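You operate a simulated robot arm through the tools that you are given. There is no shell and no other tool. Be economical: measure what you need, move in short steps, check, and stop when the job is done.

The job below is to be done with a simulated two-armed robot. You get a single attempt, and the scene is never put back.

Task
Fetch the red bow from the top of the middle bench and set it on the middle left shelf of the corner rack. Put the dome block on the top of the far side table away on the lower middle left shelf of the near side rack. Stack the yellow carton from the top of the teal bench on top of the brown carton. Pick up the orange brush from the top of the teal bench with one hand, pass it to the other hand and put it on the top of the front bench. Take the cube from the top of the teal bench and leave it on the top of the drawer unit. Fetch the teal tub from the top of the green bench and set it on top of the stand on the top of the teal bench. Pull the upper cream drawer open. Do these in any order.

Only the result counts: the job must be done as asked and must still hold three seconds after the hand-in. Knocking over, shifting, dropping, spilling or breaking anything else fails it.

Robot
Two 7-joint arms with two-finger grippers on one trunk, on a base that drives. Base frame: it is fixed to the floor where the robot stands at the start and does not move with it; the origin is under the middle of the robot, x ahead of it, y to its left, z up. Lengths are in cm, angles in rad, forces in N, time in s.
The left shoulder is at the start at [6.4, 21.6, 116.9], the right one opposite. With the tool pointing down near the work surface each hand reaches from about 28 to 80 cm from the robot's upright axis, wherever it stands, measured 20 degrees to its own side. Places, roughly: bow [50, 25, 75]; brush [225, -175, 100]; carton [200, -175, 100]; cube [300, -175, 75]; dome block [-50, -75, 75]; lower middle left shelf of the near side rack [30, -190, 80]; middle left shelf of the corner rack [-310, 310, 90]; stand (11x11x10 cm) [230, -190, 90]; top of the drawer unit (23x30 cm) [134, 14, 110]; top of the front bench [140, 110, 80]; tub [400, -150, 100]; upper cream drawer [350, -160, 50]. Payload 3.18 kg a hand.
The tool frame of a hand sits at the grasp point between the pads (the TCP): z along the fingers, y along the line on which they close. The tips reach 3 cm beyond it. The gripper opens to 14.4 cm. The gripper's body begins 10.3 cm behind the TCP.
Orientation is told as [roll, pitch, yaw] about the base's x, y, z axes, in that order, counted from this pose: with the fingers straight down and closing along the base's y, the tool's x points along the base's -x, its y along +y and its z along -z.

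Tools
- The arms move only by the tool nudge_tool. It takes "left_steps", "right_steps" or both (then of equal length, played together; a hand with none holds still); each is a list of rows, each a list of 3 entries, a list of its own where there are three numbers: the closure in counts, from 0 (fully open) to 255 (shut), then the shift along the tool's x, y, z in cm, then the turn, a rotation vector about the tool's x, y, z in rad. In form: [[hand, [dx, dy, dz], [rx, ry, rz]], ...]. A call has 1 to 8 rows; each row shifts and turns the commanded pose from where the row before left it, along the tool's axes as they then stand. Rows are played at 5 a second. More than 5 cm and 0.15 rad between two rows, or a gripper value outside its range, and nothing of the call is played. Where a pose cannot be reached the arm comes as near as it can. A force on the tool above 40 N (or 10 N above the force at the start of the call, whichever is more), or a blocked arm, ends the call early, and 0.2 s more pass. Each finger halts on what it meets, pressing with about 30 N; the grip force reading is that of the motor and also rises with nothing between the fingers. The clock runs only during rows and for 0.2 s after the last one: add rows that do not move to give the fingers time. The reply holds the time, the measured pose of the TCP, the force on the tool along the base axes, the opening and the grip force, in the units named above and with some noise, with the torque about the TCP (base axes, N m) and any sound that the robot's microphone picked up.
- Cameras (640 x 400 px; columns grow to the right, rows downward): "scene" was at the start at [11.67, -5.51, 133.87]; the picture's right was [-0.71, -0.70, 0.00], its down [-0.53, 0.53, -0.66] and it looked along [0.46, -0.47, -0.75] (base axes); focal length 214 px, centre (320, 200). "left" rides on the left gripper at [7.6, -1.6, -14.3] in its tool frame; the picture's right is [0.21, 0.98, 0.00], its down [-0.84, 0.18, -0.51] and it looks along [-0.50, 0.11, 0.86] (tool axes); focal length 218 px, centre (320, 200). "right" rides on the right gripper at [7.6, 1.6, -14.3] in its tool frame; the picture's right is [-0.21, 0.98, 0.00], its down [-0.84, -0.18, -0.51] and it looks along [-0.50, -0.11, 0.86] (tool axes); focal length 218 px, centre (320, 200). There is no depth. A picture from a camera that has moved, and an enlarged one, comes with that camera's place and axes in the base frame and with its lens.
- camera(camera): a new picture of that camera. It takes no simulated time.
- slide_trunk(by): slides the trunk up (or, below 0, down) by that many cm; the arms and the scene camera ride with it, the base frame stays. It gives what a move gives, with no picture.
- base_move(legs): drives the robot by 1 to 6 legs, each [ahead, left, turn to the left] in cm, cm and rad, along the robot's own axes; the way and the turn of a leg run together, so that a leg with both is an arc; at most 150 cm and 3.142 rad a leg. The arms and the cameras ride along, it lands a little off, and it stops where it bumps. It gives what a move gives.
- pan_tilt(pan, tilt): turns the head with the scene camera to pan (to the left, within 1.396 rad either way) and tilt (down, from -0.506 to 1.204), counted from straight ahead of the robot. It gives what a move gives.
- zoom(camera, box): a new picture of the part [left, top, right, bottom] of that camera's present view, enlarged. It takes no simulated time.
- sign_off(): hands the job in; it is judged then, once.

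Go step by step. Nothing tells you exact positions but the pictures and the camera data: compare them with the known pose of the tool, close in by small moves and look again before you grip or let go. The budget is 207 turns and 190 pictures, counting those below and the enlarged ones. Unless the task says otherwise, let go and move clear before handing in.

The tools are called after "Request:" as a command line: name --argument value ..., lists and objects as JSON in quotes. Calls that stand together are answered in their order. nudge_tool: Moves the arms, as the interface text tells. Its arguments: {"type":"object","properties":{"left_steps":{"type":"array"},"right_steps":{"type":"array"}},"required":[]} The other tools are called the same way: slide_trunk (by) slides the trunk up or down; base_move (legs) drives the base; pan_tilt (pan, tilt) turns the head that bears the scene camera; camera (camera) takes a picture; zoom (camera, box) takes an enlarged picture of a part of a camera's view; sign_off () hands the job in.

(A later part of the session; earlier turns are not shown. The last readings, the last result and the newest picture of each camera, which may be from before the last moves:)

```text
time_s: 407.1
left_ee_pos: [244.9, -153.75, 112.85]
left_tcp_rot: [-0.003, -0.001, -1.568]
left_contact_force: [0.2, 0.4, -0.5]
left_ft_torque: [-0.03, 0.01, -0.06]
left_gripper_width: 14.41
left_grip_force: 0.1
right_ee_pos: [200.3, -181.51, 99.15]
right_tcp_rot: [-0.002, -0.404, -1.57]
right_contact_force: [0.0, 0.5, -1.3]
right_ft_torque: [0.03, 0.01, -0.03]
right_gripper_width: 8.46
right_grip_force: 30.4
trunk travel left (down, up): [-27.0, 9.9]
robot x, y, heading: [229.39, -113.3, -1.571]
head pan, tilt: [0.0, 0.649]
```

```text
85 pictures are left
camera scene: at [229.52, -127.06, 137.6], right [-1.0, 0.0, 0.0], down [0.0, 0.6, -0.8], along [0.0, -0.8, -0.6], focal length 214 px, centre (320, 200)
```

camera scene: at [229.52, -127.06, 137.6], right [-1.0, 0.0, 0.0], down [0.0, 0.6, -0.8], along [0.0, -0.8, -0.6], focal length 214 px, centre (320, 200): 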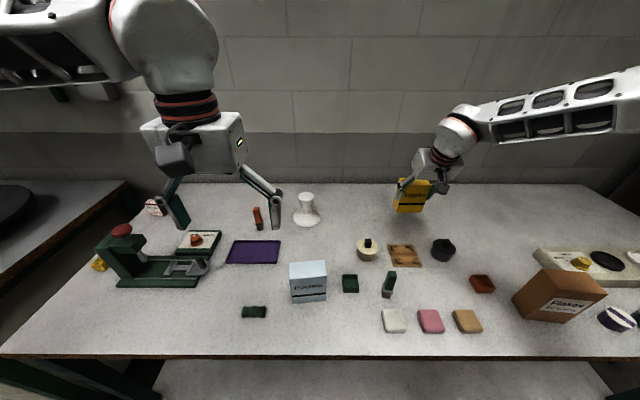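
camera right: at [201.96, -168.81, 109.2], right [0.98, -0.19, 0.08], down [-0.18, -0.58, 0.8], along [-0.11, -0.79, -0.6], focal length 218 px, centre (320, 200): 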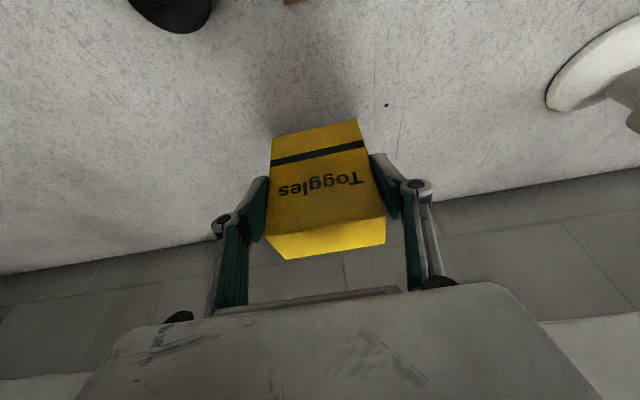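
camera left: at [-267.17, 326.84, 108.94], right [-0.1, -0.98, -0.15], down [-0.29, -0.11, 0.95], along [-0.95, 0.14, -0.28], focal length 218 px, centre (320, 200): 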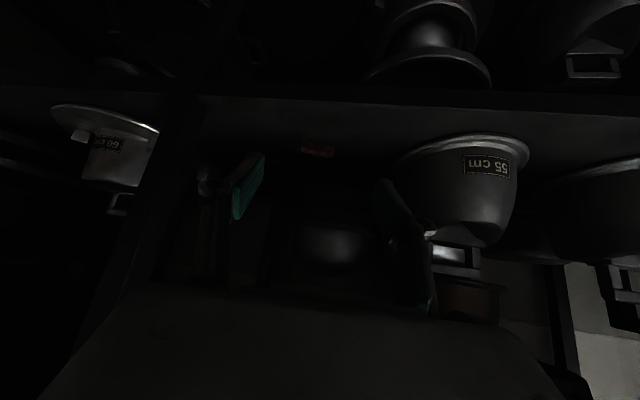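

The yellow carton is held upright and light. I raise it, back the base and shift to bring it over the brown carton.

Request:
slide_trunk --by 9

Request:
base_move --legs '[[-20, 0, 0], [0, -26, 0]]'

Request:
nudge_tool --right_steps '[[255, [2.5, 0, -2], [0, 0, 0]], [255, [2.5, 0, -2], [0, 0, 0]], [255, [2.5, 0, -1], [0, 0, 0]]]'

Request:
pan_tilt --pan -0.4 --tilt 0.75

Request:
camera --camera "right"

Request:
camera --camera "scene"

```text
time_s: 408.4
left_ee_pos: [244.84, -153.75, 121.84]
left_tcp_rot: [-0.003, 0.0, -1.569]
left_contact_force: [-0.3, -0.1, 0.2]
left_ft_torque: [0.0, 0.01, 0.01]
left_gripper_width: 14.42
left_grip_force: 0.0
right_ee_pos: [200.17, -181.58, 108.02]
right_tcp_rot: [-0.001, -0.402, -1.572]
right_contact_force: [1.4, -0.1, -2.1]
right_ft_torque: [0.0, 0.01, 0.02]
right_gripper_width: 8.43
right_grip_force: 29.4
trunk travel left (down, up): [-36.0, 0.9]
robot x, y, heading: [229.29, -113.26, -1.567]
head pan, tilt: [0.0, 0.649]
```

```text
time_s: 412.5
left_ee_pos: [218.59, -133.79, 121.84]
left_tcp_rot: [-0.003, -0.002, -1.568]
left_contact_force: [0.2, 0.5, 0.0]
left_ft_torque: [-0.02, -0.01, 0.0]
left_gripper_width: 14.4
left_grip_force: 0.1
right_ee_pos: [173.87, -161.61, 108.09]
right_tcp_rot: [-0.002, -0.403, -1.57]
right_contact_force: [0.3, 0.6, -1.7]
right_ft_torque: [0.02, -0.04, -0.03]
right_gripper_width: 8.46
right_grip_force: 30.4
trunk travel left (down, up): [-36.0, 0.9]
robot x, y, heading: [203.71, -93.58, -1.568]
head pan, tilt: [0.0, 0.649]
```

```text
time_s: 413.3
left_ee_pos: [218.57, -133.71, 121.82]
left_tcp_rot: [-0.006, -0.002, -1.568]
left_contact_force: [0.2, 1.4, -0.6]
left_ft_torque: [-0.02, 0.0, 0.01]
left_gripper_width: 14.37
left_grip_force: 0.0
right_ee_pos: [173.9, -152.57, 109.83]
right_tcp_rot: [-0.002, -0.404, -1.57]
right_contact_force: [0.3, 0.2, -1.8]
right_ft_torque: [0.01, 0.01, -0.04]
right_gripper_width: 8.44
right_grip_force: 30.2
trunk travel left (down, up): [-36.0, 0.9]
robot x, y, heading: [203.44, -93.09, -1.573]
head pan, tilt: [0.0, 0.649]
```

```text
time_s: 414.1
left_ee_pos: [218.63, -133.82, 121.8]
left_tcp_rot: [-0.005, -0.004, -1.569]
left_contact_force: [0.4, 0.0, 0.0]
left_ft_torque: [0.03, -0.02, 0.0]
left_gripper_width: 14.39
left_grip_force: 0.1
right_ee_pos: [174.01, -152.68, 109.7]
right_tcp_rot: [-0.001, -0.404, -1.57]
right_contact_force: [-0.4, 0.3, -2.5]
right_ft_torque: [0.0, 0.0, 0.03]
right_gripper_width: 8.42
right_grip_force: 30.0
trunk travel left (down, up): [-36.0, 0.9]
robot x, y, heading: [203.23, -92.94, -1.568]
head pan, tilt: [-0.4, 0.75]
```

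```text
84 pictures are left
camera right: at [175.59, -140.01, 119.81], right [0.98, -0.19, 0.08], down [-0.18, -0.58, 0.8], along [-0.11, -0.79, -0.6], focal length 218 px, centre (320, 200)
```

right: 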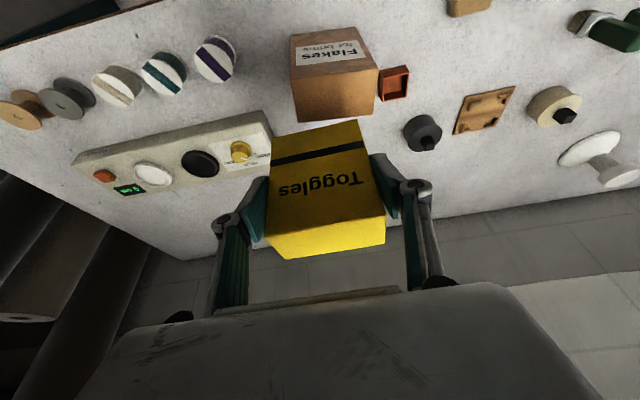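

```text
83 pictures are left
camera scene: at [200.07, -104.88, 145.8], right [-0.92, 0.39, 0.0], down [0.26, 0.63, -0.73], along [-0.28, -0.68, -0.68], focal length 214 px, centre (320, 200)
```

scene: 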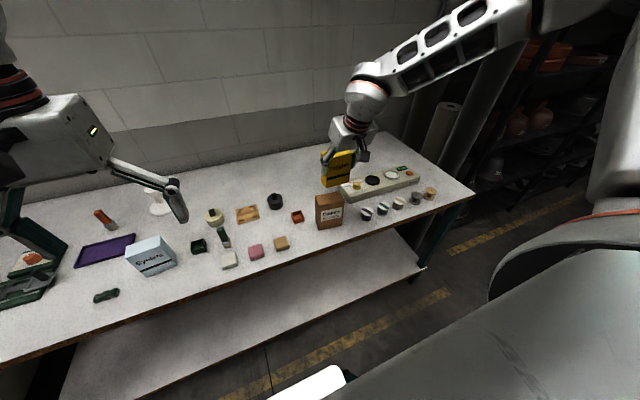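

Brown carton top centre is at about [176.7,-152.8,95.5]; yellow carton's centre is ~2.2 cm ahead of the TCP. I align and lower to just above.

Request:
nudge_tool --right_steps '[[255, [1.9, 2.7, -0.8], [0, 0, 0]], [255, [1.0, 0, 2.3], [0, 0, 0]], [255, [0.9, 0, 2.1], [0, 0, 0]], [255, [0, 0, 0], [0, 0, 0]]]'

Request:
camera --camera "right"

Request:
zoom --camera "scene" --box '[270, 120, 430, 240]'

```text
time_s: 415.1
left_ee_pos: [218.62, -133.7, 121.89]
left_tcp_rot: [-0.003, -0.001, -1.57]
left_contact_force: [-0.3, -0.4, -0.8]
left_ft_torque: [0.0, -0.03, -0.01]
left_gripper_width: 14.41
left_grip_force: 0.0
right_ee_pos: [176.63, -150.5, 105.01]
right_tcp_rot: [0.0, -0.405, -1.571]
right_contact_force: [-1.3, 0.0, 7.3]
right_ft_torque: [0.05, 0.11, -0.02]
right_gripper_width: 8.43
right_grip_force: 29.5
trunk travel left (down, up): [-36.0, 0.9]
robot x, y, heading: [203.4, -93.27, -1.57]
head pan, tilt: [-0.4, 0.75]
```

```text
82 pictures are left
camera right: at [178.4, -137.84, 115.11], right [0.98, -0.19, 0.08], down [-0.18, -0.57, 0.8], along [-0.11, -0.8, -0.6], focal length 218 px, centre (320, 200)
```

right: 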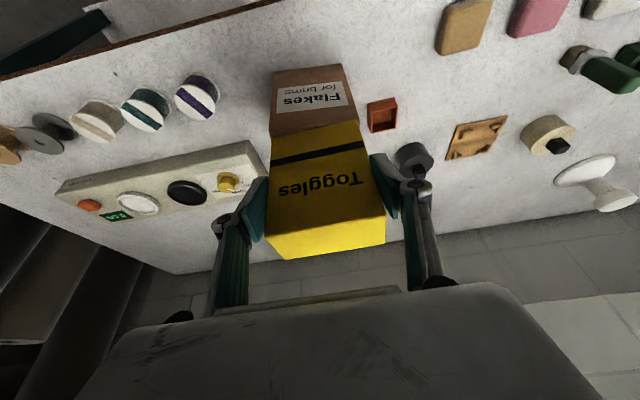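

```text
3.33 times, centred on (350, 180) of scene
camera zoom: at [200.07, -104.82, 145.81], right [-0.92, 0.39, 0.0], down [0.26, 0.63, -0.73], along [-0.28, -0.67, -0.68], focal length 715 px, centre (220, 267)
```

zoom: 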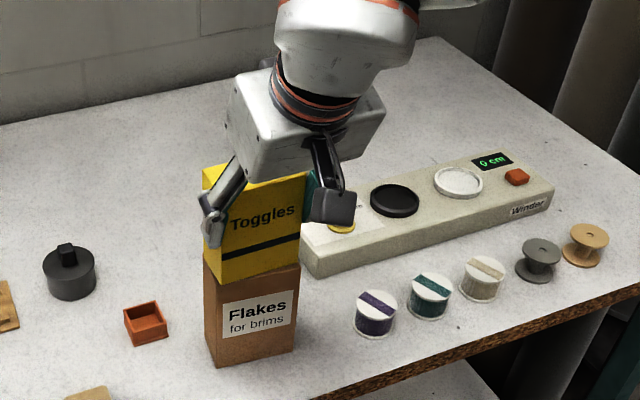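

The yellow carton sits flush on the brown one (contact 7 N). I open and withdraw along the tool axis.

Request:
nudge_tool --right_steps '[[150, [0, 0, 0], [0, 0, 0]], [70, [0, 0, 0], [0, 0, 0]], [50, [0, 0, 0], [0, 0, 0]], [50, [0, 0, -3], [0, 0, 0]], [50, [0, 0, -4], [0, 0, 0]], [50, [0, 0, -4.5], [0, 0, 0]]]'

Request:
zoom --camera "scene" --box '[270, 120, 430, 240]'

```text
time_s: 416.6
left_ee_pos: [218.79, -133.58, 121.93]
left_tcp_rot: [-0.003, -0.004, -1.57]
left_contact_force: [0.3, 0.2, -0.3]
left_ft_torque: [-0.06, 0.02, -0.03]
left_gripper_width: 14.41
left_grip_force: 0.1
right_ee_pos: [176.53, -145.88, 115.69]
right_tcp_rot: [-0.001, -0.405, -1.569]
right_contact_force: [0.7, 0.2, 0.1]
right_ft_torque: [0.03, 0.0, -0.02]
right_gripper_width: 11.59
right_grip_force: 0.1
trunk travel left (down, up): [-36.0, 0.9]
robot x, y, heading: [202.9, -93.15, -1.57]
head pan, tilt: [-0.4, 0.75]
```

```text
3.33 times, centred on (350, 180) of scene
camera zoom: at [200.1, -104.7, 145.82], right [-0.92, 0.39, 0.0], down [0.26, 0.63, -0.73], along [-0.28, -0.68, -0.68], focal length 715 px, centre (220, 267)
```

zoom: 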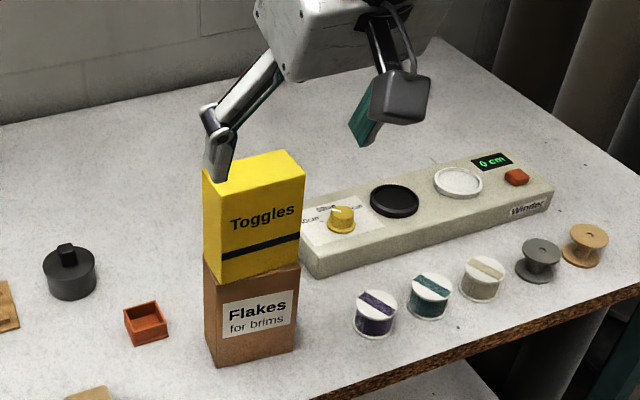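

Stack done. Next the orange brush: I move to x≈224, close to the bench, and tilt the left hand for a look.

Request:
base_move --legs '[[0, 21, 0], [18.5, 0, 0]]'

Request:
nudge_tool --left_steps '[[0, [-2, 1, 3], [0, -0.1, 0]], [0, [-2, 1, 3], [0, -0.1, 0]], [0, [-2, 1, 3], [0, -0.1, 0]], [0, [-2, 1, 3], [0, -0.1, 0]]]'

Request:
camera --camera "left"

Request:
pan_tilt --pan 0.3 --tilt 0.65

Request:
zoom --camera "scene" --box '[200, 130, 440, 280]'

```text
time_s: 420.1
left_ee_pos: [239.57, -152.25, 121.88]
left_tcp_rot: [-0.005, -0.002, -1.568]
left_contact_force: [0.2, -0.8, -0.4]
left_ft_torque: [-0.02, 0.0, -0.01]
left_gripper_width: 14.39
left_grip_force: 0.1
right_ee_pos: [197.69, -164.42, 115.6]
right_tcp_rot: [-0.002, -0.405, -1.571]
right_contact_force: [-0.1, 0.2, -0.5]
right_ft_torque: [-0.02, -0.01, 0.01]
right_gripper_width: 11.56
right_grip_force: 0.0
trunk travel left (down, up): [-36.0, 0.9]
robot x, y, heading: [224.43, -112.11, -1.568]
head pan, tilt: [-0.4, 0.75]
```

```text
time_s: 421.1
left_ee_pos: [243.7, -161.83, 111.16]
left_tcp_rot: [-0.005, -0.404, -1.566]
left_contact_force: [0.5, -0.2, 0.2]
left_ft_torque: [-0.01, 0.01, -0.04]
left_gripper_width: 14.4
left_grip_force: 0.2
right_ee_pos: [197.57, -164.6, 115.48]
right_tcp_rot: [-0.002, -0.403, -1.572]
right_contact_force: [0.0, 0.3, 0.8]
right_ft_torque: [0.01, -0.01, -0.01]
right_gripper_width: 11.59
right_grip_force: 0.1
trunk travel left (down, up): [-36.0, 0.9]
robot x, y, heading: [224.29, -111.63, -1.57]
head pan, tilt: [-0.4, 0.75]
```

```text
79 pictures are left
camera left: at [241.97, -149.2, 121.32], right [0.98, 0.19, -0.09], down [0.19, -0.58, 0.8], along [0.1, -0.79, -0.6], focal length 218 px, centre (320, 200)
```

left: 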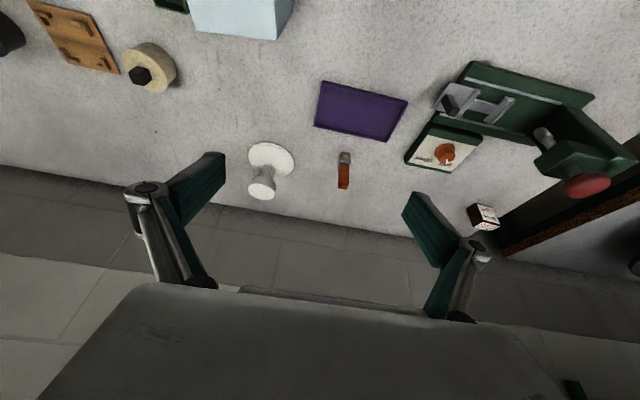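

```text
time_s: 422.2
left_ee_pos: [243.59, -161.75, 111.27]
left_tcp_rot: [-0.006, -0.4, -1.568]
left_contact_force: [-0.7, 0.4, 0.7]
left_ft_torque: [0.01, 0.01, -0.02]
left_gripper_width: 14.41
left_grip_force: 0.1
right_ee_pos: [197.65, -164.59, 115.52]
right_tcp_rot: [-0.001, -0.402, -1.572]
right_contact_force: [-0.6, -0.2, 0.4]
right_ft_torque: [-0.01, -0.02, 0.0]
right_gripper_width: 11.58
right_grip_force: 0.0
trunk travel left (down, up): [-36.0, 0.9]
robot x, y, heading: [224.32, -111.56, -1.563]
head pan, tilt: [0.3, 0.649]
```

```text
2.67 times, centred on (320, 205) of scene
camera zoom: at [226.84, -123.9, 146.66], right [-0.95, -0.3, 0.0], down [-0.18, 0.58, -0.8], along [0.24, -0.76, -0.6], focal length 572 px, centre (320, 187)
```

zoom: 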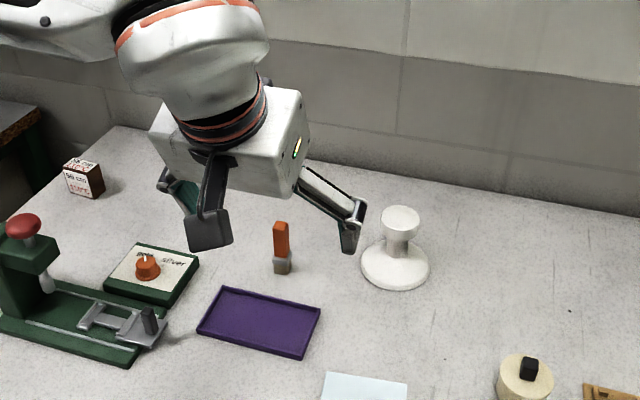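

The brush stands upright at about [250.5,-180.5], top z≈94. I bring the left hand near it along the tool axis.

Request:
nudge_tool --left_steps '[[110, [-2, 1.36, 3], [0, 0, 0]], [110, [-2, 1.36, 3], [0, 0, 0]], [110, [-2, 1.36, 3], [0, 0, 0]], [110, [-2, 1.36, 3], [0, 0, 0]], [110, [-2, 1.36, 3], [0, 0, 0]]]'

Request:
camera --camera "left"

```text
time_s: 423.4
left_ee_pos: [250.42, -177.03, 101.22]
left_tcp_rot: [-0.004, -0.401, -1.569]
left_contact_force: [-0.1, -0.3, -0.4]
left_ft_torque: [0.02, 0.01, 0.01]
left_gripper_width: 8.21
left_grip_force: 0.0
right_ee_pos: [197.63, -164.5, 115.54]
right_tcp_rot: [-0.003, -0.404, -1.571]
right_contact_force: [-0.2, 0.0, -0.8]
right_ft_torque: [0.02, 0.02, 0.01]
right_gripper_width: 11.59
right_grip_force: 0.0
trunk travel left (down, up): [-36.0, 0.9]
robot x, y, heading: [224.13, -111.96, -1.567]
head pan, tilt: [0.3, 0.649]
```

```text
77 pictures are left
camera left: at [248.79, -164.28, 111.41], right [0.98, 0.19, -0.09], down [0.18, -0.58, 0.8], along [0.11, -0.79, -0.6], focal length 218 px, centre (320, 200)
```

left: 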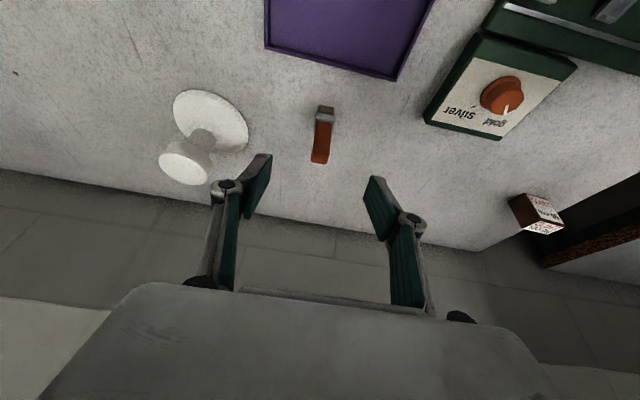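

Aligned. I advance 8.5 cm and close on the handle top.

Request:
nudge_tool --left_steps '[[110, [0, 0, 3], [0, 0, 0]], [110, [0, 0, 3], [0, 0, 0]], [110, [0, 0, 2.5], [0, 0, 0]], [170, [0, 0, 0], [0, 0, 0]], [230, [0, 0, 0], [0, 0, 0]], [255, [0, 0, 0], [0, 0, 0]], [255, [0, 0, 0], [0, 0, 0]]]'

Request:
camera --camera "left"

```text
time_s: 425.0
left_ee_pos: [250.38, -180.21, 93.53]
left_tcp_rot: [-0.004, -0.403, -1.568]
left_contact_force: [0.0, -0.2, 0.5]
left_ft_torque: [-0.01, 0.01, 0.02]
left_gripper_width: 1.94
left_grip_force: 30.1
right_ee_pos: [197.69, -164.37, 115.5]
right_tcp_rot: [-0.003, -0.403, -1.572]
right_contact_force: [0.9, 0.6, -0.1]
right_ft_torque: [-0.02, -0.05, 0.04]
right_gripper_width: 11.56
right_grip_force: 0.0
trunk travel left (down, up): [-36.0, 0.9]
robot x, y, heading: [224.05, -111.68, -1.567]
head pan, tilt: [0.3, 0.649]
```

```text
76 pictures are left
camera left: at [248.68, -167.54, 103.71], right [0.98, 0.19, -0.09], down [0.18, -0.58, 0.8], along [0.11, -0.79, -0.6], focal length 218 px, centre (320, 200)
```

left: 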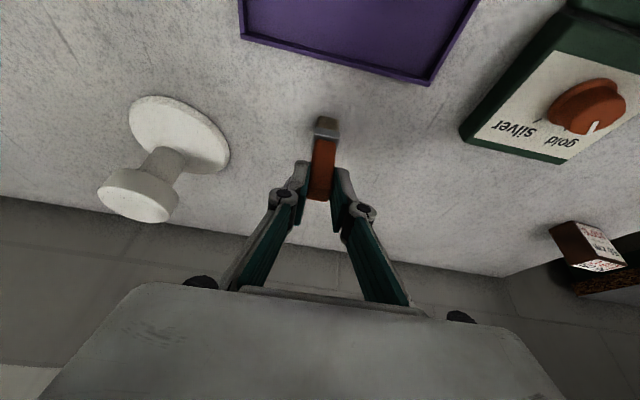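

Brush gripped. I lift it, back away from the bench and bring the left hand to the middle in front of me.

Request:
nudge_tool --left_steps '[[255, [-0.4, 0, -0.9], [0, 0, 0]], [255, [-1.2, 0, -2.8], [0, 0, 0]], [255, [-1.6, 0, -3.7], [0, 0, 0]], [255, [-1.6, 0, -3.7], [0, 0, 0]]]'

Request:
base_move --legs '[[-30, 0, 0]]'

Request:
nudge_tool --left_steps '[[255, [1.8, -3.25, -1.7], [0, 0, 0]], [255, [1.8, -3.25, -1.7], [0, 0, 0]], [255, [1.8, -3.25, -1.7], [0, 0, 0]], [255, [1.8, -3.25, -1.7], [0, 0, 0]], [255, [1.8, -3.25, -1.7], [0, 0, 0]], [255, [1.8, -3.25, -1.7], [0, 0, 0]], [255, [1.8, -3.25, -1.7], [0, 0, 0]]]' --right_steps '[[0, [0, 0, 0], [0, 0.1, 0]], [0, [0, 0, 0], [0, 0.1, 0]], [0, [0, 0, 0], [0, 0.1, 0]], [0, [0, 0, 0], [0, 0.1, 0]], [0, [0, 0, 0], [0, 0, -0.15]], [0, [0, 0, 0], [0, 0, -0.15]], [0, [0, 0, 0], [0, 0, -0.15]]]'

```text
time_s: 426.0
left_ee_pos: [250.31, -180.18, 105.79]
left_tcp_rot: [-0.004, -0.402, -1.568]
left_contact_force: [0.3, 0.1, 0.4]
left_ft_torque: [-0.05, -0.04, -0.01]
left_gripper_width: 1.92
left_grip_force: 29.5
right_ee_pos: [197.62, -164.41, 115.6]
right_tcp_rot: [-0.001, -0.403, -1.572]
right_contact_force: [0.2, -0.6, 0.5]
right_ft_torque: [-0.04, 0.02, 0.02]
right_gripper_width: 11.54
right_grip_force: 0.1
trunk travel left (down, up): [-36.0, 0.9]
robot x, y, heading: [224.13, -111.46, -1.565]
head pan, tilt: [0.3, 0.649]
```

```text
time_s: 428.1
left_ee_pos: [250.22, -149.94, 105.62]
left_tcp_rot: [-0.003, -0.403, -1.567]
left_contact_force: [-0.2, 0.0, 0.0]
left_ft_torque: [-0.03, 0.0, -0.02]
left_gripper_width: 1.89
left_grip_force: 29.9
right_ee_pos: [197.33, -134.1, 115.56]
right_tcp_rot: [-0.003, -0.402, -1.573]
right_contact_force: [-0.6, 0.1, -0.5]
right_ft_torque: [-0.04, -0.04, -0.03]
right_gripper_width: 11.58
right_grip_force: 0.0
trunk travel left (down, up): [-36.0, 0.9]
robot x, y, heading: [223.92, -81.61, -1.571]
head pan, tilt: [0.3, 0.649]
```

```text
time_s: 429.7
left_ee_pos: [227.4, -133.67, 111.94]
left_tcp_rot: [-0.003, -0.402, -1.568]
left_contact_force: [-0.2, 0.5, -0.5]
left_ft_torque: [-0.02, -0.03, 0.0]
left_gripper_width: 1.93
left_grip_force: 30.1
right_ee_pos: [197.22, -133.93, 115.55]
right_tcp_rot: [-0.002, -0.004, -1.372]
right_contact_force: [0.3, 0.8, 0.7]
right_ft_torque: [0.0, -0.07, 0.02]
right_gripper_width: 14.4
right_grip_force: 0.0
right hand out of reach, approached as far as the arm can: row 6, 7
trunk travel left (down, up): [-36.0, 0.9]
robot x, y, heading: [223.65, -81.53, -1.569]
head pan, tilt: [0.3, 0.649]
```

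The right hand twists only the other way; I rotate it outward instead, while starting to roll the left hand inward.

Request:
nudge_tool --left_steps '[[255, [0, 0, 0], [0.138, 0, -0.058]], [255, [0, 0, 0], [0.138, 0, -0.058]], [255, [0, 0, 0], [0.138, 0, -0.058]], [255, [0, 0, 0], [0.138, 0, -0.058]], [255, [0, 0, 0], [0.138, 0, -0.058]], [255, [0, 0, 0], [0.138, 0, -0.058]], [255, [0, 0, 0], [0.138, 0, -0.058]], [255, [0, 0, 0], [0.138, 0, -0.058]]]' --right_steps '[[0, [0, 0, 0], [0, 0, 0.15]], [0, [0, 0, 0], [0, 0, 0.15]], [0, [0, 0, 0], [0, 0, 0.15]], [0, [0, 0, 0], [0, 0, 0.15]], [0, [0, 0, 0], [0, 0, 0.15]], [0, [0, 0, 0], [0, 0, 0.15]], [0, [0, 0, 0], [0, 0, 0.15]], [0, [0, 0, 0], [0, 0, 0.15]]]'

Request:
nudge_tool --left_steps '[[255, [0, 0, 0], [0.138, 0, -0.058]], [255, [0, 0, 0], [0, 0, 0]], [255, [0, 0, 0], [0, 0, 0]], [255, [0, 0, 0], [0, 0, 0]]]' --right_steps '[[0, [0, 0, 0], [0, 0, 0.15]], [0, [0, 0, 0], [0, 0, 0.15]], [0, [0, 0, 0], [0, 0, 0.15]], [0, [0, 0, 0], [0, 0, 0.12]]]'

Request:
pan_tilt --pan 0.0 --tilt 0.6

Request:
camera --camera "scene"

```text
time_s: 431.5
left_ee_pos: [227.58, -133.89, 111.9]
left_tcp_rot: [-1.231, -0.145, -1.195]
left_contact_force: [0.3, -0.1, -0.6]
left_ft_torque: [0.02, -0.01, 0.02]
left_gripper_width: 1.9
left_grip_force: 29.7
right_ee_pos: [197.53, -134.04, 115.55]
right_tcp_rot: [0.001, -0.003, -2.575]
right_contact_force: [0.5, 0.6, -0.3]
right_ft_torque: [-0.05, 0.01, -0.01]
right_gripper_width: 14.42
right_grip_force: 0.0
trunk travel left (down, up): [-36.0, 0.9]
robot x, y, heading: [224.14, -81.28, -1.575]
head pan, tilt: [0.3, 0.649]
```

```text
time_s: 432.5
left_ee_pos: [227.52, -133.9, 111.84]
left_tcp_rot: [-1.37, -0.088, -1.183]
left_contact_force: [-0.1, 0.1, -1.2]
left_ft_torque: [-0.02, -0.01, 0.0]
left_gripper_width: 1.89
left_grip_force: 29.9
right_ee_pos: [197.46, -134.18, 115.56]
right_tcp_rot: [0.003, -0.001, 3.137]
right_contact_force: [-0.9, 0.1, -1.2]
right_ft_torque: [-0.02, -0.03, -0.01]
right_gripper_width: 14.4
right_grip_force: 0.0
trunk travel left (down, up): [-36.0, 0.9]
robot x, y, heading: [224.56, -81.48, -1.57]
head pan, tilt: [0.3, 0.649]
```

```text
time_s: 433.3
left_ee_pos: [227.57, -133.9, 111.82]
left_tcp_rot: [-1.37, -0.089, -1.18]
left_contact_force: [0.4, 0.4, 0.2]
left_ft_torque: [0.0, -0.03, -0.02]
left_gripper_width: 1.92
left_grip_force: 30.1
right_ee_pos: [197.45, -134.06, 115.47]
right_tcp_rot: [0.006, -0.001, -3.142]
right_contact_force: [-0.1, -0.1, -0.1]
right_ft_torque: [0.01, -0.03, 0.02]
right_gripper_width: 14.39
right_grip_force: 0.0
trunk travel left (down, up): [-36.0, 0.9]
robot x, y, heading: [224.47, -81.11, -1.57]
head pan, tilt: [0.0, 0.6]
```

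```text
75 pictures are left
camera scene: at [224.21, -94.19, 147.09], right [-1.0, 0.0, 0.0], down [0.0, 0.57, -0.82], along [0.0, -0.82, -0.57], focal length 214 px, centre (320, 200)
```

scene: 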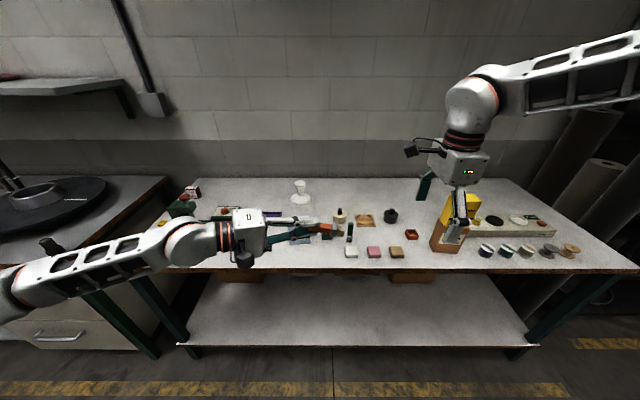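

Both poses work: the brush points right, held level by the left hand, and the right hand is ready to close front-to-back. I bring them together.

Request:
nudge_tool --left_steps '[[255, [1.27, -0.73, 3.0], [0, 0, 0]], [255, [1.27, -0.73, 3.0], [0, 0, 0]], [255, [1.26, -0.74, 3.0], [0, 0, 0]], [255, [0, 0, 0], [0, 0, 0]]]' --right_steps '[[0, [0, 0, 0], [0, 0, 0]], [0, [3, 0, 0], [0, 0, 0]], [0, [3, 0, 0], [0, 0, 0]], [0, [0, 0, 0], [0, 0, 0]]]'

Request:
camera --camera "right"

Request:
zoom --camera "scene" --box '[220, 130, 500, 305]'

```text
time_s: 434.3
left_ee_pos: [217.5, -133.67, 111.75]
left_tcp_rot: [-1.372, -0.089, -1.18]
left_contact_force: [0.0, -0.3, -0.9]
left_ft_torque: [-0.01, -0.06, 0.04]
left_gripper_width: 1.92
left_grip_force: 30.2
right_ee_pos: [203.52, -134.07, 115.49]
right_tcp_rot: [0.003, -0.003, 3.141]
right_contact_force: [0.8, 0.3, 0.2]
right_ft_torque: [-0.05, 0.02, 0.02]
right_gripper_width: 14.36
right_grip_force: 0.1
trunk travel left (down, up): [-36.0, 0.9]
robot x, y, heading: [224.05, -81.13, -1.567]
head pan, tilt: [0.0, 0.6]
```

```text
74 pictures are left
camera right: at [211.33, -135.62, 129.74], right [-0.21, -0.98, 0.0], down [-0.84, 0.18, 0.51], along [-0.5, 0.1, -0.86], focal length 218 px, centre (320, 200)
```

right: 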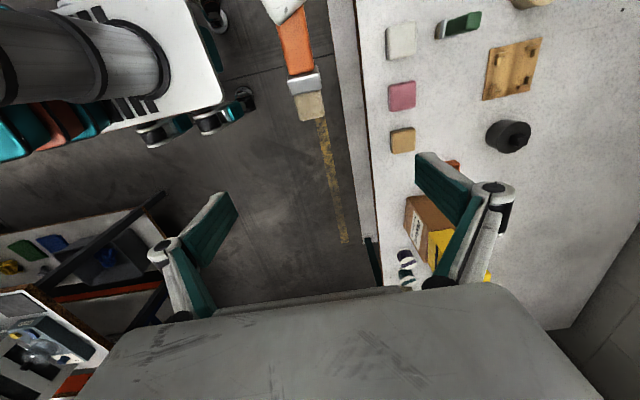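

```text
2.29 times, centred on (360, 218) of scene
camera zoom: at [224.27, -94.11, 147.1], right [-1.0, 0.0, 0.0], down [0.0, 0.56, -0.83], along [0.0, -0.83, -0.56], focal length 490 px, centre (229, 160)
```

zoom: 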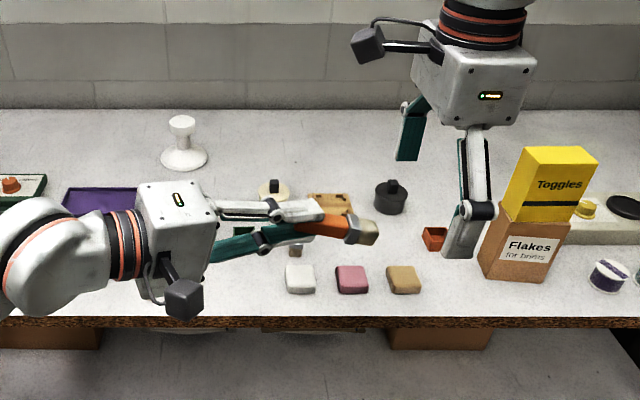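

Brush end seen at x≈208.3, ferrule ≈211. I move the right hand around the ferrule and close.

Request:
nudge_tool --right_steps '[[0, [2.6, 0.1, 1.5], [0, 0, 0]], [0, [2.6, 0.1, 1.6], [0, 0, 0]], [0, [2.4, 0, 1.6], [0, 0, 0]], [0, [0, 0, 0], [0, 0, 0]], [130, [0, 0, 0], [0, 0, 0]], [200, [0, 0, 0], [0, 0, 0]], [255, [0, 0, 0], [0, 0, 0]], [255, [0, 0, 0], [0, 0, 0]]]'

Request:
camera --camera "right"

Request:
zoom --camera "scene" --box '[220, 130, 500, 305]'

```text
time_s: 436.1
left_ee_pos: [217.34, -133.66, 111.8]
left_tcp_rot: [-1.371, -0.085, -1.184]
left_contact_force: [3.2, 17.8, -1.0]
left_ft_torque: [0.0, -0.21, -1.21]
left_gripper_width: 1.92
left_grip_force: 29.7
right_ee_pos: [207.39, -132.31, 111.27]
right_tcp_rot: [0.005, 0.002, 3.139]
right_contact_force: [-3.1, -19.0, 1.8]
right_ft_torque: [0.1, 0.03, -0.64]
right_gripper_width: 2.13
right_grip_force: 30.8
right hand out of reach, approached as far as the arm can: row 2, 3
trunk travel left (down, up): [-36.0, 0.9]
robot x, y, heading: [223.79, -81.27, -1.574]
head pan, tilt: [0.0, 0.6]
```

```text
72 pictures are left
camera right: at [215.15, -133.84, 125.48], right [-0.21, -0.98, 0.01], down [-0.84, 0.19, 0.5], along [-0.49, 0.1, -0.86], focal length 218 px, centre (320, 200)
```

right: 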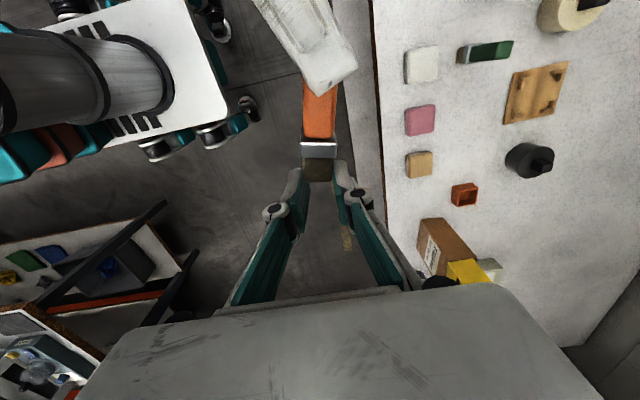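

```text
2.29 times, centred on (360, 218) of scene
camera zoom: at [224.19, -94.19, 147.09], right [-1.0, 0.0, 0.0], down [0.0, 0.56, -0.83], along [0.0, -0.83, -0.56], focal length 490 px, centre (229, 160)
```

zoom: 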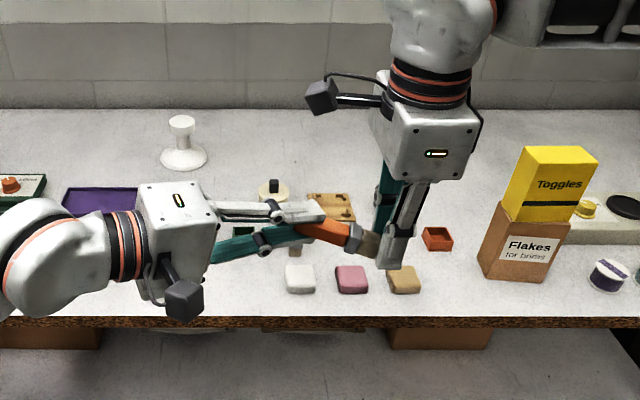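

The right hand only reached the bristle end. I reopen it, move the brush 4 cm further right with the left hand, and grip again on the ferrule.

Request:
nudge_tool --left_steps '[[255, [0, 0, 0], [0, 0, 0]], [255, [0, 0, 0], [0, 0, 0]], [255, [0.76, -0.44, 1.8], [0, 0, 0]], [255, [0.76, -0.44, 1.8], [0, 0, 0]], [255, [0, 0, 0], [0, 0, 0]]]' --right_steps '[[120, [0, 0, 0], [0, 0, 0]], [80, [0, 0, 0], [0, 0, 0]], [80, [0, 0, 0], [0, 0, 0]], [80, [0, 0, 0], [0, 0, 0]], [80, [0, 0, 0], [0, 0, 0]]]'

Request:
camera --camera "right"

```text
time_s: 437.3
left_ee_pos: [213.39, -133.74, 111.84]
left_tcp_rot: [-1.369, -0.086, -1.179]
left_contact_force: [0.3, -0.5, -0.7]
left_ft_torque: [-0.01, -0.02, -0.02]
left_gripper_width: 1.92
left_grip_force: 30.6
right_ee_pos: [207.55, -132.18, 111.24]
right_tcp_rot: [0.003, 0.001, 3.142]
right_contact_force: [-0.5, -0.1, 0.5]
right_ft_torque: [-0.02, 0.04, 0.02]
right_gripper_width: 9.89
right_grip_force: 0.1
trunk travel left (down, up): [-36.0, 0.9]
robot x, y, heading: [224.23, -81.84, -1.567]
head pan, tilt: [0.0, 0.6]
```

```text
70 pictures are left
camera right: at [215.22, -133.75, 125.43], right [-0.21, -0.98, 0.0], down [-0.84, 0.18, 0.51], along [-0.5, 0.1, -0.86], focal length 218 px, centre (320, 200)
```

right: 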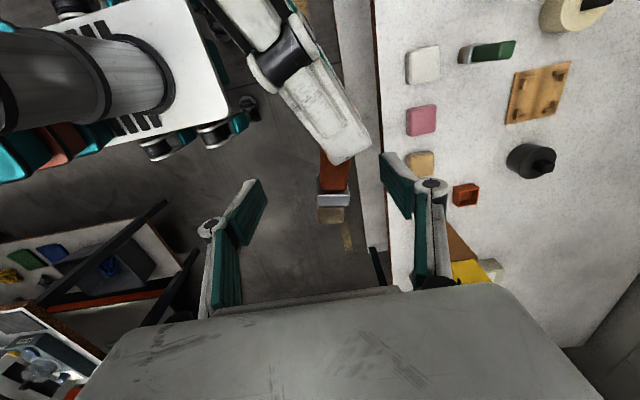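

Now the ferrule is right at the grip point. I centre by 1 cm and close the right hand, then open the left.

Request:
nudge_tool --right_steps '[[80, [0, 1.0, 0], [0, 0, 0]], [80, [0, 0, 0], [0, 0, 0]], [150, [0, 0, 0], [0, 0, 0]], [210, [0, 0, 0], [0, 0, 0]], [255, [0, 0, 0], [0, 0, 0]], [255, [0, 0, 0], [0, 0, 0]]]'

Request:
camera --camera "right"

```text
time_s: 438.7
left_ee_pos: [213.43, -133.73, 111.89]
left_tcp_rot: [-1.37, -0.09, -1.181]
left_contact_force: [-0.5, 0.1, -0.3]
left_ft_torque: [-0.24, 0.03, 0.56]
left_gripper_width: 1.91
left_grip_force: 30.0
right_ee_pos: [207.05, -132.99, 111.19]
right_tcp_rot: [0.005, 0.001, 3.14]
right_contact_force: [1.3, -0.5, -0.5]
right_ft_torque: [0.2, 0.0, -0.64]
right_gripper_width: 2.66
right_grip_force: 30.1
right hand out of reach, approached as far as the arm can: row 1
trunk travel left (down, up): [-36.0, 0.9]
robot x, y, heading: [224.33, -81.09, -1.567]
head pan, tilt: [0.0, 0.6]
```

```text
69 pictures are left
camera right: at [214.75, -134.57, 125.48], right [-0.21, -0.98, 0.0], down [-0.84, 0.18, 0.51], along [-0.49, 0.1, -0.86], focal length 218 px, centre (320, 200)
```

right: 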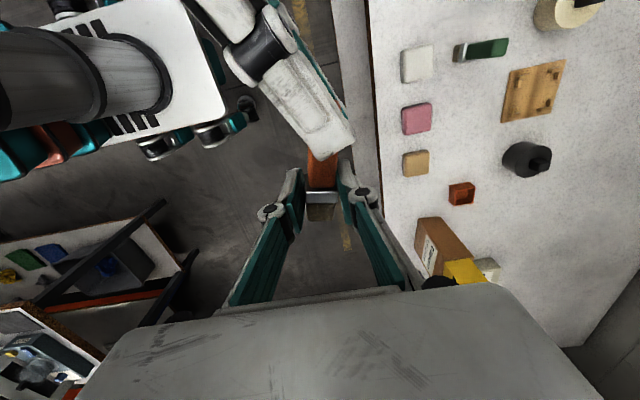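

Firm grip by the right hand. I open the left hand a bit and withdraw it to the left.

Request:
nudge_tool --left_steps '[[200, [0, 0, 0], [0, 0, 0]], [170, [0, 0, 0], [0, 0, 0]], [170, [0, 0, 0], [0, 0, 0]], [170, [-1.27, 0.73, -3.0], [0, 0, 0]], [170, [-1.27, 0.73, -3.0], [0, 0, 0]], [100, [-1.27, 0.73, -3.0], [0, 0, 0]], [0, [-1.27, 0.73, -3.0], [0, 0, 0]]]'

Request:
camera --camera "right"

```text
time_s: 440.3
left_ee_pos: [226.92, -133.7, 111.79]
left_tcp_rot: [-1.369, -0.086, -1.181]
left_contact_force: [-0.3, 0.1, -0.8]
left_ft_torque: [0.01, 0.02, 0.02]
left_gripper_width: 14.41
left_grip_force: 0.0
right_ee_pos: [207.21, -133.0, 111.13]
right_tcp_rot: [0.005, 0.002, 3.142]
right_contact_force: [1.1, 0.5, -1.1]
right_ft_torque: [-0.02, 0.03, 0.01]
right_gripper_width: 2.38
right_grip_force: 29.5
trunk travel left (down, up): [-36.0, 0.9]
robot x, y, heading: [223.97, -81.43, -1.572]
head pan, tilt: [0.0, 0.6]
```

```text
68 pictures are left
camera right: at [214.82, -134.52, 125.51], right [-0.21, -0.98, 0.0], down [-0.84, 0.18, 0.51], along [-0.5, 0.1, -0.86], focal length 218 px, centre (320, 200)
```

right: 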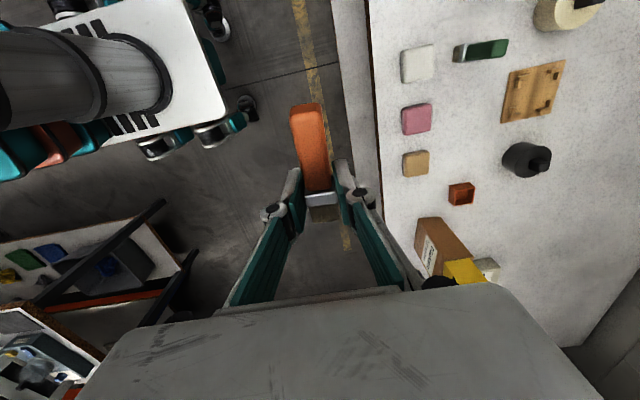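

Handover done: the right hand holds the brush. Now I unroll the left hand and go for the yellow cube.

Request:
nudge_tool --left_steps '[[0, [0, 0, 0], [-0.138, 0, 0.058]], [0, [0, 0, 0], [-0.138, 0, 0.058]], [0, [0, 0, 0], [-0.138, 0, 0.058]], [0, [0, 0, 0], [-0.138, 0, 0.058]], [0, [0, 0, 0], [-0.138, 0, 0.058]], [0, [0, 0, 0], [-0.138, 0, 0.058]], [0, [0, 0, 0], [-0.138, 0, 0.058]], [0, [0, 0, 0], [-0.138, 0, 0.058]]]' --right_steps '[[255, [-3, 0, 0], [0, 0, 0]], [255, [-3, 0, 0], [0, 0, 0]], [255, [-3, 0, 0], [0, 0, 0]], [255, [-3, 0, 0], [0, 0, 0]], [255, [-2, 0, 0], [0, 0, 0]], [255, [0, 0, 0], [0, 0, 0]], [255, [0, 0, 0], [0, 0, 0]], [255, [0, 0, 0], [0, 0, 0]]]'

Request:
nudge_tool --left_steps '[[0, [0, 0, 0], [-0.138, 0, 0.058]], [0, [0, 3.5, 0], [0, 0.1, 0]], [0, [0, 3.5, 0], [0, 0.1, 0]], [0, [0, 3.5, 0], [0, 0.1, 0]], [0, [0, 3.5, 0], [0, 0.1, 0]], [0, [0, 3.5, 0], [0, 0, 0]]]'

Request:
base_move --legs '[[0, 40, 0], [25, 0, 0]]'

Request:
camera --camera "left"

```text
time_s: 442.1
left_ee_pos: [226.78, -133.78, 111.78]
left_tcp_rot: [-0.16, -0.397, -1.507]
left_contact_force: [-0.5, 0.2, -0.1]
left_ft_torque: [-0.04, -0.02, -0.02]
left_gripper_width: 14.39
left_grip_force: 0.1
right_ee_pos: [192.79, -133.06, 111.3]
right_tcp_rot: [0.003, 0.001, 3.142]
right_contact_force: [-0.3, 0.6, -1.0]
right_ft_torque: [0.0, 0.01, -0.01]
right_gripper_width: 2.33
right_grip_force: 29.6
trunk travel left (down, up): [-36.0, 0.9]
robot x, y, heading: [224.04, -81.05, -1.567]
head pan, tilt: [0.0, 0.6]
```

```text
time_s: 443.5
left_ee_pos: [244.49, -133.68, 111.86]
left_tcp_rot: [-0.006, -0.002, -1.568]
left_contact_force: [0.2, -0.1, 0.1]
left_ft_torque: [-0.03, -0.01, 0.02]
left_gripper_width: 14.4
left_grip_force: 0.0
right_ee_pos: [193.08, -133.04, 111.43]
right_tcp_rot: [0.003, -0.003, 3.14]
right_contact_force: [0.8, 0.2, 0.2]
right_ft_torque: [-0.03, 0.04, 0.01]
right_gripper_width: 2.35
right_grip_force: 30.3
trunk travel left (down, up): [-36.0, 0.9]
robot x, y, heading: [224.35, -81.31, -1.568]
head pan, tilt: [0.0, 0.6]
```

```text
time_s: 449.0
left_ee_pos: [284.46, -158.64, 111.85]
left_tcp_rot: [-0.005, -0.002, -1.569]
left_contact_force: [0.6, 0.5, -0.6]
left_ft_torque: [0.03, 0.02, 0.0]
left_gripper_width: 14.38
left_grip_force: 0.0
right_ee_pos: [233.25, -158.05, 111.22]
right_tcp_rot: [0.003, -0.002, -3.142]
right_contact_force: [-0.4, -0.8, -0.1]
right_ft_torque: [0.0, 0.03, 0.01]
right_gripper_width: 2.35
right_grip_force: 30.4
trunk travel left (down, up): [-36.0, 0.9]
robot x, y, heading: [264.0, -106.14, -1.569]
head pan, tilt: [0.0, 0.6]
```

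```text
67 pictures are left
camera left: at [282.87, -150.94, 126.02], right [0.98, 0.21, 0.0], down [0.18, -0.84, 0.51], along [0.1, -0.5, -0.86], focal length 218 px, centre (320, 200)
```

left: 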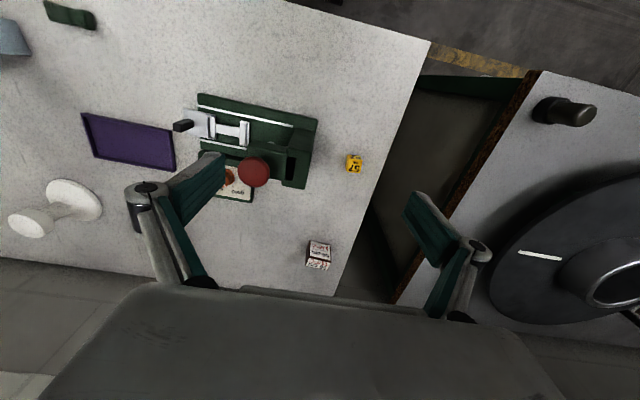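

Cube is at about [292.3,-164.8], 3 cm, with 7 cm gap to the green machine. I lower above it and check.

Request:
nudge_tool --left_steps '[[110, [-2, 2.6, 3], [0, 0, 0]], [110, [-2, 2.6, 3], [0, 0, 0]], [110, [-2.2, 2.6, 3], [0, 0, 0]], [110, [0, 0, 3.5], [0, 0, 0]], [110, [0, 0, 3.5], [0, 0, 0]]]'

Request:
camera --camera "left"

```text
time_s: 450.2
left_ee_pos: [292.31, -164.79, 95.52]
left_tcp_rot: [-0.005, -0.002, -1.569]
left_contact_force: [-0.6, 0.3, -0.5]
left_ft_torque: [0.01, 0.01, 0.05]
left_gripper_width: 8.17
left_grip_force: 0.0
right_ee_pos: [233.3, -158.04, 111.28]
right_tcp_rot: [0.004, -0.001, -3.142]
right_contact_force: [0.7, 0.0, -0.1]
right_ft_torque: [-0.01, 0.03, 0.03]
right_gripper_width: 2.34
right_grip_force: 30.5
trunk travel left (down, up): [-36.0, 0.9]
robot x, y, heading: [264.58, -106.22, -1.564]
head pan, tilt: [0.0, 0.6]
```

```text
66 pictures are left
camera left: at [290.69, -157.13, 109.94], right [0.98, 0.21, 0.0], down [0.18, -0.84, 0.51], along [0.1, -0.5, -0.86], focal length 218 px, centre (320, 200)
```

left: 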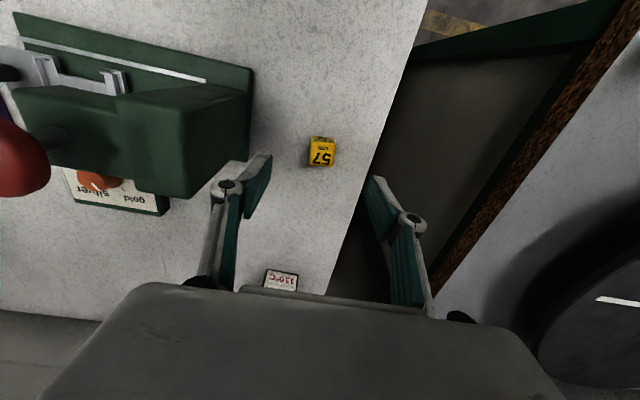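

Centred on the cube. I narrow the fingers, descend and grip.

Request:
nudge_tool --left_steps '[[150, [0, 0, 2.5], [0, 0, 0]], [150, [0.1, 0.1, 2.5], [0, 0, 0]], [150, [0, 0, 2.3], [0, 0, 0]], [200, [0, 0, 0], [0, 0, 0]], [255, [0, 0, 0], [0, 0, 0]], [255, [0, 0, 0], [0, 0, 0]], [255, [0, 0, -4], [0, 0, 0]], [255, [0, 0, -4], [0, 0, 0]]]'

Request:
camera --camera "left"

```text
time_s: 452.0
left_ee_pos: [292.52, -164.74, 96.49]
left_tcp_rot: [-0.005, -0.001, -1.57]
left_contact_force: [-0.7, 0.4, -0.4]
left_ft_torque: [0.02, 0.0, 0.02]
left_gripper_width: 2.66
left_grip_force: 29.3
right_ee_pos: [233.11, -157.79, 111.33]
right_tcp_rot: [0.004, -0.002, -3.142]
right_contact_force: [-0.4, -0.1, 0.0]
right_ft_torque: [0.02, -0.04, 0.01]
right_gripper_width: 2.34
right_grip_force: 30.3
trunk travel left (down, up): [-36.0, 0.9]
robot x, y, heading: [264.2, -106.3, -1.565]
head pan, tilt: [0.0, 0.6]
```

```text
65 pictures are left
camera left: at [290.76, -156.97, 110.79], right [0.98, 0.21, 0.0], down [0.18, -0.84, 0.51], along [0.1, -0.5, -0.86], focal length 218 px, centre (320, 200)
```

left: 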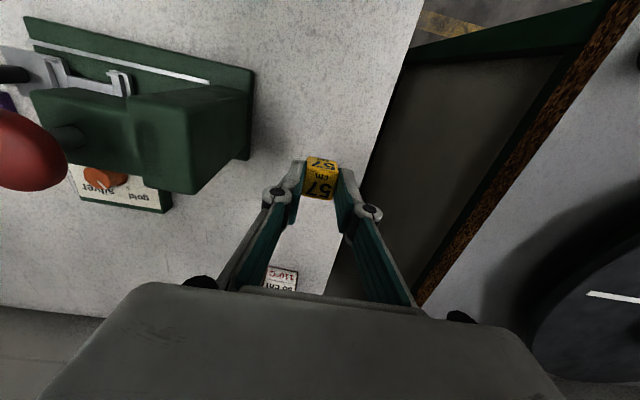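

Cube held. I raise it, back away, and drive round to the east side of the ring bench (the front bench, center near [140,110]) to find a free spot for the brush.

Request:
nudge_tool --left_steps '[[255, [0, 0, -4], [0, 0, 0]], [255, [2, -2, -4], [0, 0, 0]], [255, [2, -2, -4], [0, 0, 0]], [255, [2, -2, -3], [0, 0, 0]]]'

Request:
base_move --legs '[[-46, 0, 0], [0, 0, -1.575], [0, 125, 0]]'

Request:
pan_tilt --pan 0.0 --tilt 0.5

Request:
camera --camera "scene"

```text
time_s: 453.0
left_ee_pos: [286.28, -158.51, 111.47]
left_tcp_rot: [-0.003, -0.001, -1.569]
left_contact_force: [-0.5, 0.0, -0.8]
left_ft_torque: [-0.01, -0.04, 0.01]
left_gripper_width: 2.7
left_grip_force: 30.0
right_ee_pos: [233.27, -157.88, 111.24]
right_tcp_rot: [0.003, -0.001, -3.143]
right_contact_force: [-0.5, 0.4, -0.6]
right_ft_torque: [-0.01, -0.01, 0.04]
right_gripper_width: 2.36
right_grip_force: 29.8
trunk travel left (down, up): [-36.0, 0.9]
robot x, y, heading: [264.57, -106.13, -1.568]
head pan, tilt: [0.0, 0.6]
```

```text
time_s: 465.1
left_ee_pos: [211.23, -141.33, 111.35]
left_tcp_rot: [-0.004, -0.002, -3.14]
left_contact_force: [-1.1, 0.4, -0.5]
left_ft_torque: [-0.04, 0.02, 0.01]
left_gripper_width: 2.65
left_grip_force: 29.9
right_ee_pos: [211.95, -88.21, 111.44]
right_tcp_rot: [0.004, -0.003, 1.572]
right_contact_force: [0.2, 0.7, -1.4]
right_ft_torque: [-0.05, 0.03, 0.0]
right_gripper_width: 2.34
right_grip_force: 30.2
trunk travel left (down, up): [-36.0, 0.9]
robot x, y, heading: [263.59, -119.44, -3.14]
head pan, tilt: [0.0, 0.6]
stopped in leg 3: the robot was blocked; the commanded pose is now the measured one
```

```text
time_s: 465.7
left_ee_pos: [211.11, -141.33, 111.32]
left_tcp_rot: [-0.004, -0.002, -3.137]
left_contact_force: [-0.2, 1.0, 0.8]
left_ft_torque: [0.01, -0.03, -0.01]
left_gripper_width: 2.66
left_grip_force: 29.8
right_ee_pos: [211.93, -88.31, 111.37]
right_tcp_rot: [0.005, -0.002, 1.573]
right_contact_force: [0.1, -0.7, -0.1]
right_ft_torque: [0.01, -0.01, 0.01]
right_gripper_width: 2.33
right_grip_force: 30.5
trunk travel left (down, up): [-36.0, 0.9]
robot x, y, heading: [263.93, -119.36, -3.142]
head pan, tilt: [0.0, 0.499]
```

```text
64 pictures are left
camera scene: at [250.52, -119.36, 147.99], right [0.0, 1.0, 0.0], down [0.48, 0.0, -0.88], along [-0.88, 0.0, -0.48], focal length 214 px, centre (320, 200)
```

scene: 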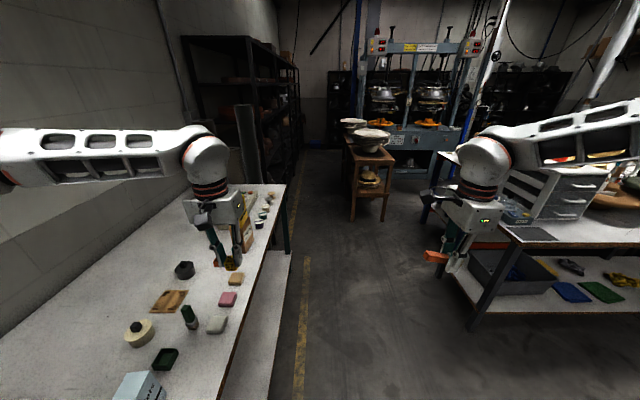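

I strafed the wrong way and touched the bench lightly; nothing appears disturbed. Now I go right (+y) instead.

Request:
base_move --legs '[[0, -100, 0], [0, -72, 0]]'

Request:
pan_tilt --pan 0.0 --tilt 0.55

Request:
camera --camera "scene"

```text
time_s: 481.1
left_ee_pos: [211.25, 29.71, 111.34]
left_tcp_rot: [-0.006, -0.001, -3.137]
left_contact_force: [-0.4, -0.2, 0.5]
left_ft_torque: [0.04, 0.0, 0.02]
left_gripper_width: 2.68
left_grip_force: 29.5
right_ee_pos: [211.96, 82.91, 111.46]
right_tcp_rot: [0.005, -0.005, 1.573]
right_contact_force: [-0.5, -0.1, 0.7]
right_ft_torque: [0.01, 0.0, 0.0]
right_gripper_width: 2.34
right_grip_force: 29.6
trunk travel left (down, up): [-36.0, 0.9]
robot x, y, heading: [263.92, 51.58, -3.137]
head pan, tilt: [0.0, 0.499]
```

```text
time_s: 481.8
left_ee_pos: [211.34, 29.76, 111.38]
left_tcp_rot: [-0.004, -0.003, -3.136]
left_contact_force: [0.8, 0.1, -1.1]
left_ft_torque: [-0.03, 0.02, -0.01]
left_gripper_width: 2.67
left_grip_force: 30.0
right_ee_pos: [211.91, 82.87, 111.27]
right_tcp_rot: [0.004, -0.002, 1.575]
right_contact_force: [0.7, 0.4, -0.1]
right_ft_torque: [-0.01, -0.04, -0.03]
right_gripper_width: 2.35
right_grip_force: 29.8
trunk travel left (down, up): [-36.0, 0.9]
robot x, y, heading: [263.52, 52.13, -3.14]
head pan, tilt: [0.0, 0.55]
```

```text
63 pictures are left
camera scene: at [250.66, 52.02, 147.54], right [0.0, 1.0, 0.0], down [0.52, 0.0, -0.85], along [-0.85, 0.0, -0.52], focal length 214 px, centre (320, 200)
```

scene: 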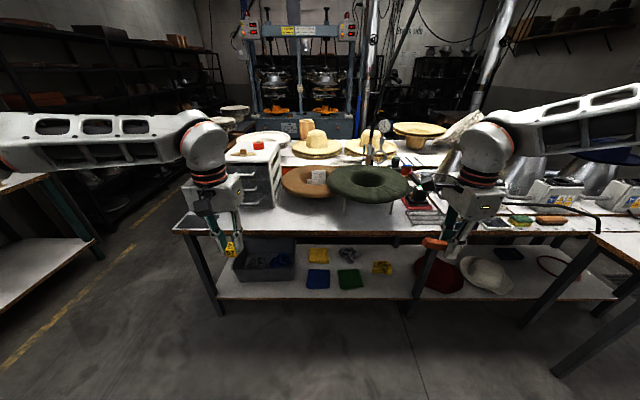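

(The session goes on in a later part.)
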